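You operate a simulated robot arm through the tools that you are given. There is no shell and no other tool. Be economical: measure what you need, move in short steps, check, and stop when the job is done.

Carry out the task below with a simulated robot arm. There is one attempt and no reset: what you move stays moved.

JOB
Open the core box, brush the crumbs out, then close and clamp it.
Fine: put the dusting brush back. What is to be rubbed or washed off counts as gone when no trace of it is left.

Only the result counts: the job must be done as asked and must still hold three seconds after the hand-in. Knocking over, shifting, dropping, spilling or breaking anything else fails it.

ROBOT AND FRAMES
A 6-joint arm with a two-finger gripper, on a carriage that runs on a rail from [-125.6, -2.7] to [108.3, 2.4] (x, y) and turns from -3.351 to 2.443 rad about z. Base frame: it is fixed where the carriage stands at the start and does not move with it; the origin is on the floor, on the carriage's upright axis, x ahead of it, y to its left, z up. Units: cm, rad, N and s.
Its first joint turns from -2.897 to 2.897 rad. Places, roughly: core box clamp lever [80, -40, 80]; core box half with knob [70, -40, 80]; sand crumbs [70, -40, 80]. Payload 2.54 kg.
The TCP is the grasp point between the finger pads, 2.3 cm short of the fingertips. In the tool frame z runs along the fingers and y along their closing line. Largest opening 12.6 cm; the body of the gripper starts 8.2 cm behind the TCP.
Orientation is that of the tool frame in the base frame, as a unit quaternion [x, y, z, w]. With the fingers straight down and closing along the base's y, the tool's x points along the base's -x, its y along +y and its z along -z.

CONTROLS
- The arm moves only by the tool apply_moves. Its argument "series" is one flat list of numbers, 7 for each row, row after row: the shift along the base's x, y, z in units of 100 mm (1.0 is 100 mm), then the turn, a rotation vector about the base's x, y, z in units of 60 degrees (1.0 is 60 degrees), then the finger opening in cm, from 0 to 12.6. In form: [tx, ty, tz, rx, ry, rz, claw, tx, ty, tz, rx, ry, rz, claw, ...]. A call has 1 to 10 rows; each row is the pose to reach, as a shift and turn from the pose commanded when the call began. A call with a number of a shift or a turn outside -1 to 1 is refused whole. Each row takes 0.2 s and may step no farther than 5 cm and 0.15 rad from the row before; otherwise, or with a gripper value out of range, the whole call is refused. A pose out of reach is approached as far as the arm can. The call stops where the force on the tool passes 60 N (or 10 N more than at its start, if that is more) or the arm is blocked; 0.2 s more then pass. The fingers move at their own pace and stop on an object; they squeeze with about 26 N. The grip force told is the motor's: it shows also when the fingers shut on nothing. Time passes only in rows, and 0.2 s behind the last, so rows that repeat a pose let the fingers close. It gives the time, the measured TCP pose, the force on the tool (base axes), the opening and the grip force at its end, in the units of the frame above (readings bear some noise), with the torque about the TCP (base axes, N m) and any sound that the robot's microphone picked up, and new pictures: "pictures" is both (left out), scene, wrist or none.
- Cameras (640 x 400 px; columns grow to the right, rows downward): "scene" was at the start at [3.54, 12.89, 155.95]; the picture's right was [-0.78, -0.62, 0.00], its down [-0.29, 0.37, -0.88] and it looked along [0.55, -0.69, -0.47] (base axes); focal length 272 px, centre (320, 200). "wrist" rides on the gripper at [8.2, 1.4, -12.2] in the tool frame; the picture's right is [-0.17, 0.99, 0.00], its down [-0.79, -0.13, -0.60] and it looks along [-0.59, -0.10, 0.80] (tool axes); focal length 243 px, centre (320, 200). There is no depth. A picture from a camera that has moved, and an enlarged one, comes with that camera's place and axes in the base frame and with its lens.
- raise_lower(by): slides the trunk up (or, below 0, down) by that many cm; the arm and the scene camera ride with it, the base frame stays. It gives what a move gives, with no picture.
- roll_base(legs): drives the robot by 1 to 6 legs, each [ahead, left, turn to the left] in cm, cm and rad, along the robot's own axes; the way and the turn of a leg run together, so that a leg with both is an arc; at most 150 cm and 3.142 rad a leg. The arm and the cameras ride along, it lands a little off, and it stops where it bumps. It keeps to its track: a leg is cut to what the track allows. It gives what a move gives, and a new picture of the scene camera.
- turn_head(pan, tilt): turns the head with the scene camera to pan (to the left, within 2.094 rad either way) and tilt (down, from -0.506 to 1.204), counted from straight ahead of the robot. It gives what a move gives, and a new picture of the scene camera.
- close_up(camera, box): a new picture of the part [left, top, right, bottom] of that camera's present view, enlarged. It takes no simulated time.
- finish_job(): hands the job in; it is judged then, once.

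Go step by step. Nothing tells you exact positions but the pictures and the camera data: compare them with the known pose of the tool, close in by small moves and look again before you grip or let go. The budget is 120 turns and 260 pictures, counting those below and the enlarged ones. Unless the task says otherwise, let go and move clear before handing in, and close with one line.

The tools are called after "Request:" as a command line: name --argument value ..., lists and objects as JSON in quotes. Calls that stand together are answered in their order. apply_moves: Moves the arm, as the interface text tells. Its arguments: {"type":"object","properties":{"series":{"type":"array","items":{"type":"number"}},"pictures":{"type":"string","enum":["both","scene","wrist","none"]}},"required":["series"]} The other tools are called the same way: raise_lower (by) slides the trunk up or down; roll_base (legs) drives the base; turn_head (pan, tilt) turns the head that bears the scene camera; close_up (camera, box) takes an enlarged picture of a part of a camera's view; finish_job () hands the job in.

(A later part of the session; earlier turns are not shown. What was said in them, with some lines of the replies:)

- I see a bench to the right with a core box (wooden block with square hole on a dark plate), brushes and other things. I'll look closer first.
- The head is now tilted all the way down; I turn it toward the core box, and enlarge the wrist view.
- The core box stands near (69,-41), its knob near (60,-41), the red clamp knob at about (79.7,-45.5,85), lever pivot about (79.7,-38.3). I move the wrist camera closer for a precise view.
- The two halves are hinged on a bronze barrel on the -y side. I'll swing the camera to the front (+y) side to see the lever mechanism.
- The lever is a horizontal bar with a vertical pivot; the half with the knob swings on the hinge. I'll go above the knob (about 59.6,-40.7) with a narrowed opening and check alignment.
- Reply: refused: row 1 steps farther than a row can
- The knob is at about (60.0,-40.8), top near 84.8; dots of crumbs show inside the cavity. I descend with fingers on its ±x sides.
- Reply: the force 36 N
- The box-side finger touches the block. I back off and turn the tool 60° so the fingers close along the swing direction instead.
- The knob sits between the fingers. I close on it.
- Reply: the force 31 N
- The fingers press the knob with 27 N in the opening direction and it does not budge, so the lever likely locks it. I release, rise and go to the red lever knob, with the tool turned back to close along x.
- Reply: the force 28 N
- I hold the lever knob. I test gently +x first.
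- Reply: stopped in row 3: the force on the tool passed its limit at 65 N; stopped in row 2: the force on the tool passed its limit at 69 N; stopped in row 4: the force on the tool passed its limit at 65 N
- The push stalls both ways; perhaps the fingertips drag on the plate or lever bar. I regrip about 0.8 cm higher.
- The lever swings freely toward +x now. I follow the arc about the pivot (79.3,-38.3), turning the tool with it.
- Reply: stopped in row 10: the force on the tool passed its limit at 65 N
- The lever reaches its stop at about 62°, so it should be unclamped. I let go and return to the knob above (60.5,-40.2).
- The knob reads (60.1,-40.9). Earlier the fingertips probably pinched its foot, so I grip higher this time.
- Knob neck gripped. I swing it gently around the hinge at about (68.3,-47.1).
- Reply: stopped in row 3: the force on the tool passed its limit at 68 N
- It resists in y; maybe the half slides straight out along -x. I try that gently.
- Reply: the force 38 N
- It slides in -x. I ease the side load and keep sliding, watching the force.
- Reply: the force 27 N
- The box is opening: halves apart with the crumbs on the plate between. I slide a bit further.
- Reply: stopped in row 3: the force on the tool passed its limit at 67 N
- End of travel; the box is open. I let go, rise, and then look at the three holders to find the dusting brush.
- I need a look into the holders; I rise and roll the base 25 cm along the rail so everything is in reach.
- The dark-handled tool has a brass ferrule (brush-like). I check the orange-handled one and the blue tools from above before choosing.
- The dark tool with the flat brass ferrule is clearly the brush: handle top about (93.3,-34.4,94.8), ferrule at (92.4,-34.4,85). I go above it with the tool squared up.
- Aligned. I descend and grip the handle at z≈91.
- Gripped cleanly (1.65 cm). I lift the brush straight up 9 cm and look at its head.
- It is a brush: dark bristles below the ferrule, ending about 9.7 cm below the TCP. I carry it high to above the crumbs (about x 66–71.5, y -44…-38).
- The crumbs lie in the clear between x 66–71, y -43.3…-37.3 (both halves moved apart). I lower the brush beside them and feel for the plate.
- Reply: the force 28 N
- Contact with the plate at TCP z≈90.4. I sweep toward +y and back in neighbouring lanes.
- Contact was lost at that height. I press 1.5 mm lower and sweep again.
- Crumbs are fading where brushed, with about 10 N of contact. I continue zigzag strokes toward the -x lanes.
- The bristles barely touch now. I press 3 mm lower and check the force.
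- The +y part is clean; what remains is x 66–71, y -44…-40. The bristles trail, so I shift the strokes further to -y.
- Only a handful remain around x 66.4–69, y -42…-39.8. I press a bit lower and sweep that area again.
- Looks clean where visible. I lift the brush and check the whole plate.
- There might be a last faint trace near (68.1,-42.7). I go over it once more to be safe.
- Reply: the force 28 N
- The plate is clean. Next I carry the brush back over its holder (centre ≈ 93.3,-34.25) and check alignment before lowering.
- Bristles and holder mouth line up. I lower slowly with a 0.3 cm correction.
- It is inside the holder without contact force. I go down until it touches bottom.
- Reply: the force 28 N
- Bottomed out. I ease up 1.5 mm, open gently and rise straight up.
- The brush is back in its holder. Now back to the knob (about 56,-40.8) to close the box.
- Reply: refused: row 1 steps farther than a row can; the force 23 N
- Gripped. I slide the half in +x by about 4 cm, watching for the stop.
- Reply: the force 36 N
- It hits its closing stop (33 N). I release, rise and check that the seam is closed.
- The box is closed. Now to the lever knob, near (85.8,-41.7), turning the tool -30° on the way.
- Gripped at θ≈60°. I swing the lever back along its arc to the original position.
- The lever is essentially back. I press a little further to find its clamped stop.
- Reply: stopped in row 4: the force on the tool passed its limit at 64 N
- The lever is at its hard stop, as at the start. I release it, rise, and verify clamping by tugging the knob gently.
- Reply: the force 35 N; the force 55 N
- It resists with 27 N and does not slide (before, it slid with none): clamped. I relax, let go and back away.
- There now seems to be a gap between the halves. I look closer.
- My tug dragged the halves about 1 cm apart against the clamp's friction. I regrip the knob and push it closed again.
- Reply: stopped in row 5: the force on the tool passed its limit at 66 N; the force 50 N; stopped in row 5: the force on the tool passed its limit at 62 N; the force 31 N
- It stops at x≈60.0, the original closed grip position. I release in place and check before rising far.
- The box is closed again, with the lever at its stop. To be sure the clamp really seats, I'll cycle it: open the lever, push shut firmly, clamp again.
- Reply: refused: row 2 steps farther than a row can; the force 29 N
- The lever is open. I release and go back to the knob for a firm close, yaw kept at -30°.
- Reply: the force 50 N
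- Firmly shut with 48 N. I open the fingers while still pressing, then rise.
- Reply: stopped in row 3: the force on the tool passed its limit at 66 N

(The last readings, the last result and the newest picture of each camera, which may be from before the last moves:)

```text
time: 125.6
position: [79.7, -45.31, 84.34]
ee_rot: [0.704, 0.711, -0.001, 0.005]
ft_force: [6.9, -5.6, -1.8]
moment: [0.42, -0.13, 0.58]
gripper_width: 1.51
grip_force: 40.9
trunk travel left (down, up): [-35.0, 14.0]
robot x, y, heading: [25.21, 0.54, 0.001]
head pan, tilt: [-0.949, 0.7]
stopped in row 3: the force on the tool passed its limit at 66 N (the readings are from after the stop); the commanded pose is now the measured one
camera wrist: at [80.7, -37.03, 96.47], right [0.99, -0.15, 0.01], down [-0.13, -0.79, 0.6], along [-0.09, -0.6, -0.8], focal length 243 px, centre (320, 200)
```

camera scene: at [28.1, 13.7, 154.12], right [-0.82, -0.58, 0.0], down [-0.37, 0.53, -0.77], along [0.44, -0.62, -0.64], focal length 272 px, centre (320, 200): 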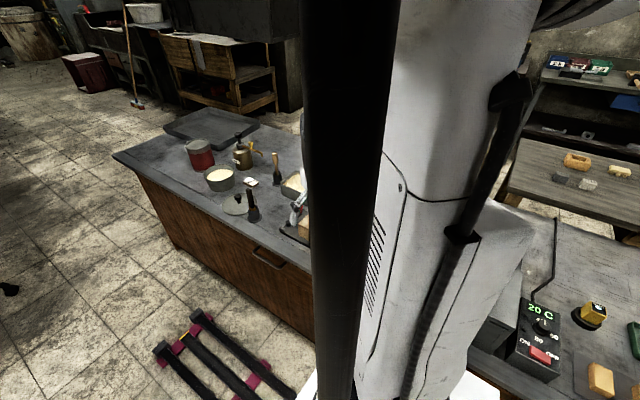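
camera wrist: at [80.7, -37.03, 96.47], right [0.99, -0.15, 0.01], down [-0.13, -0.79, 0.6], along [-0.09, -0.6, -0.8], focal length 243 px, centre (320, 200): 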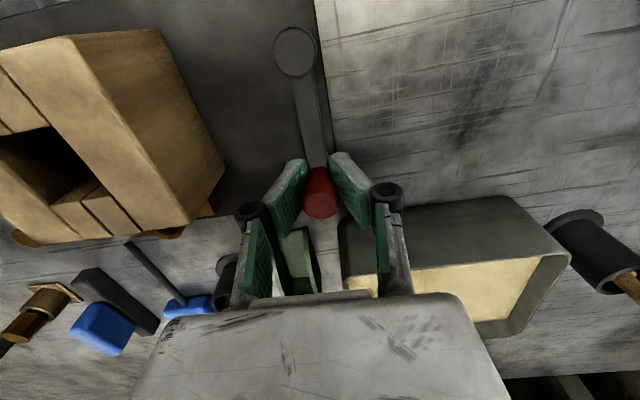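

The lever is again at its clamped stop. I release it in place, rise straight up and move clear for a final look.

Request:
apply_moves --series '[0, 0, 0, 0, 0, 0, 2.5, 0, 0, 0, 0, 0, 0, 4.5, 0, 0, 0, 0, 0, 0, 4.5, 0, 0, 0.4, 0, 0, 0, 4.5, 0, 0, 0.85, 0, 0, 0, 4.5, 0, 0.3, 1.0, 0, 0, 0, 8, -0.2, 0.6, 1.0, 0, 0, 0, 12.6, -0.4, 0.9, 1.0, 0, 0, 0, 12.6]' --pictures "none"

Request:
apply_moves --series '[0, 0.3, 0.35, 0, 0, 0, 12.6, 0, 0.5, 0.7, 0, 0, 0, 12.6, 0, 0.6, 1.0, 0, 0, 0, 12.6]' --pictures "both"

Request:
close_up --camera "wrist" --box '[220, 90, 420, 240]'

Request:
close_up --camera "wrist" --box '[380, 60, 640, 260]'

```text
time: 127.4
position: [75.44, -35.99, 94.63]
ee_rot: [0.703, 0.711, 0.001, 0.004]
ft_force: [0.5, 1.3, 0.0]
moment: [0.03, 0.0, 0.0]
gripper_width: 12.61
grip_force: 0.0
trunk travel left (down, up): [-35.0, 14.0]
robot x, y, heading: [25.1, 0.85, -0.008]
head pan, tilt: [-0.949, 0.7]
```

```text
time: 128.2
position: [75.26, -30.09, 104.36]
ee_rot: [0.704, 0.711, 0.0, 0.004]
ft_force: [-0.1, 0.3, -0.6]
moment: [0.01, 0.01, 0.0]
gripper_width: 12.6
grip_force: 0.0
trunk travel left (down, up): [-35.0, 14.0]
robot x, y, heading: [24.81, 0.57, -0.002]
head pan, tilt: [-0.949, 0.7]
camera scene: at [28.13, 13.67, 154.12], right [-0.82, -0.58, 0.0], down [-0.37, 0.53, -0.77], along [0.44, -0.62, -0.64], focal length 272 px, centre (320, 200)
camera wrist: at [76.54, -21.81, 116.43], right [0.99, -0.16, 0.01], down [-0.13, -0.79, 0.6], along [-0.09, -0.6, -0.8], focal length 243 px, centre (320, 200)
```

scene: 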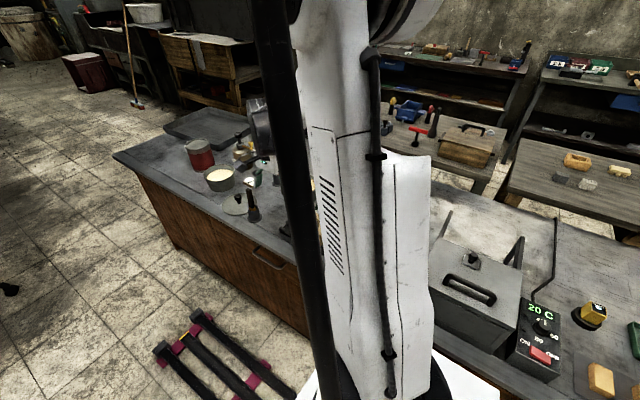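
wrist: 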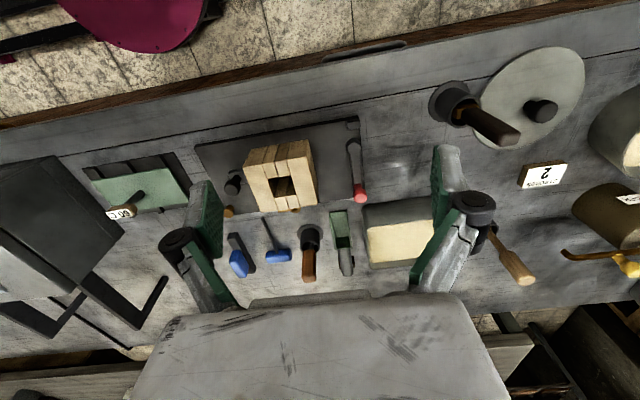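

```text
2.67 times, centred on (320, 165) of wrist
camera zoom: at [76.54, -21.81, 116.43], right [0.99, -0.16, 0.01], down [-0.13, -0.79, 0.6], along [-0.09, -0.6, -0.8], focal length 647 px, centre (320, 293)
```

zoom: 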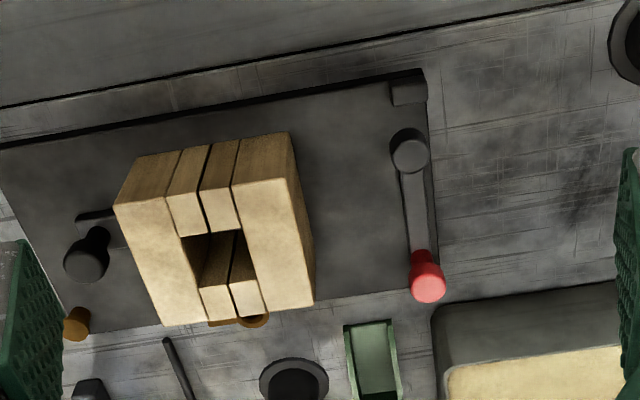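

```text
2.00 times, centred on (510, 160) of wrist
camera zoom: at [76.54, -21.81, 116.43], right [0.99, -0.16, 0.01], down [-0.13, -0.79, 0.6], along [-0.09, -0.6, -0.8], focal length 485 px, centre (-60, 280)
```

zoom: 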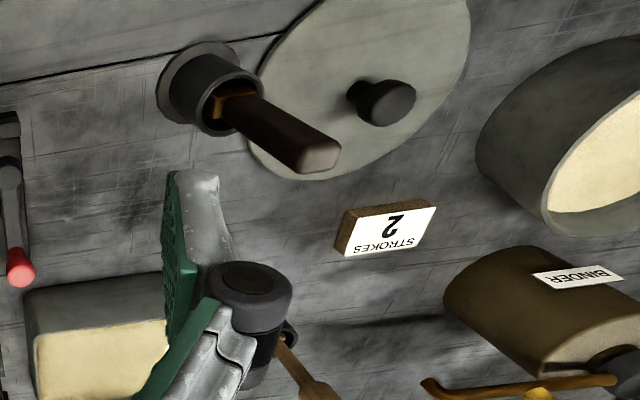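

Request:
close_up --camera "wrist" --box '[240, 135, 320, 215]'

```text
5.00 times, centred on (280, 175) of wrist
camera zoom: at [76.54, -21.81, 116.43], right [0.99, -0.16, 0.01], down [-0.13, -0.79, 0.6], along [-0.09, -0.6, -0.8], focal length 1213 px, centre (520, 325)
```

zoom: 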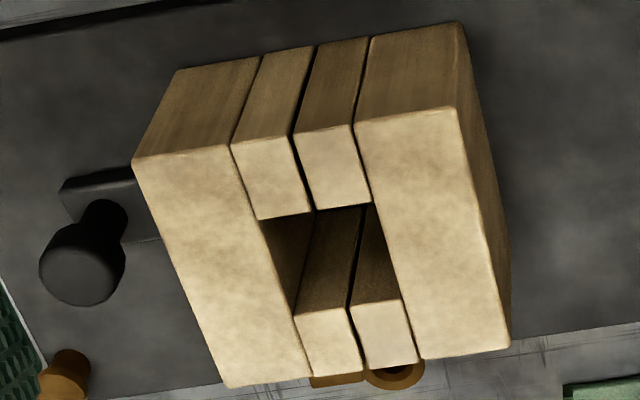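

The box is shut, its lever is on the clamp stop, the plate is clean, the brush is back in its holder and the gripper is clear, so I hand in.

Request:
finish_job

```text
The job is handed in.
```

I opened the core box, brushed out the crumbs, closed and clamped it again, and put the dusting brush back in its holder.
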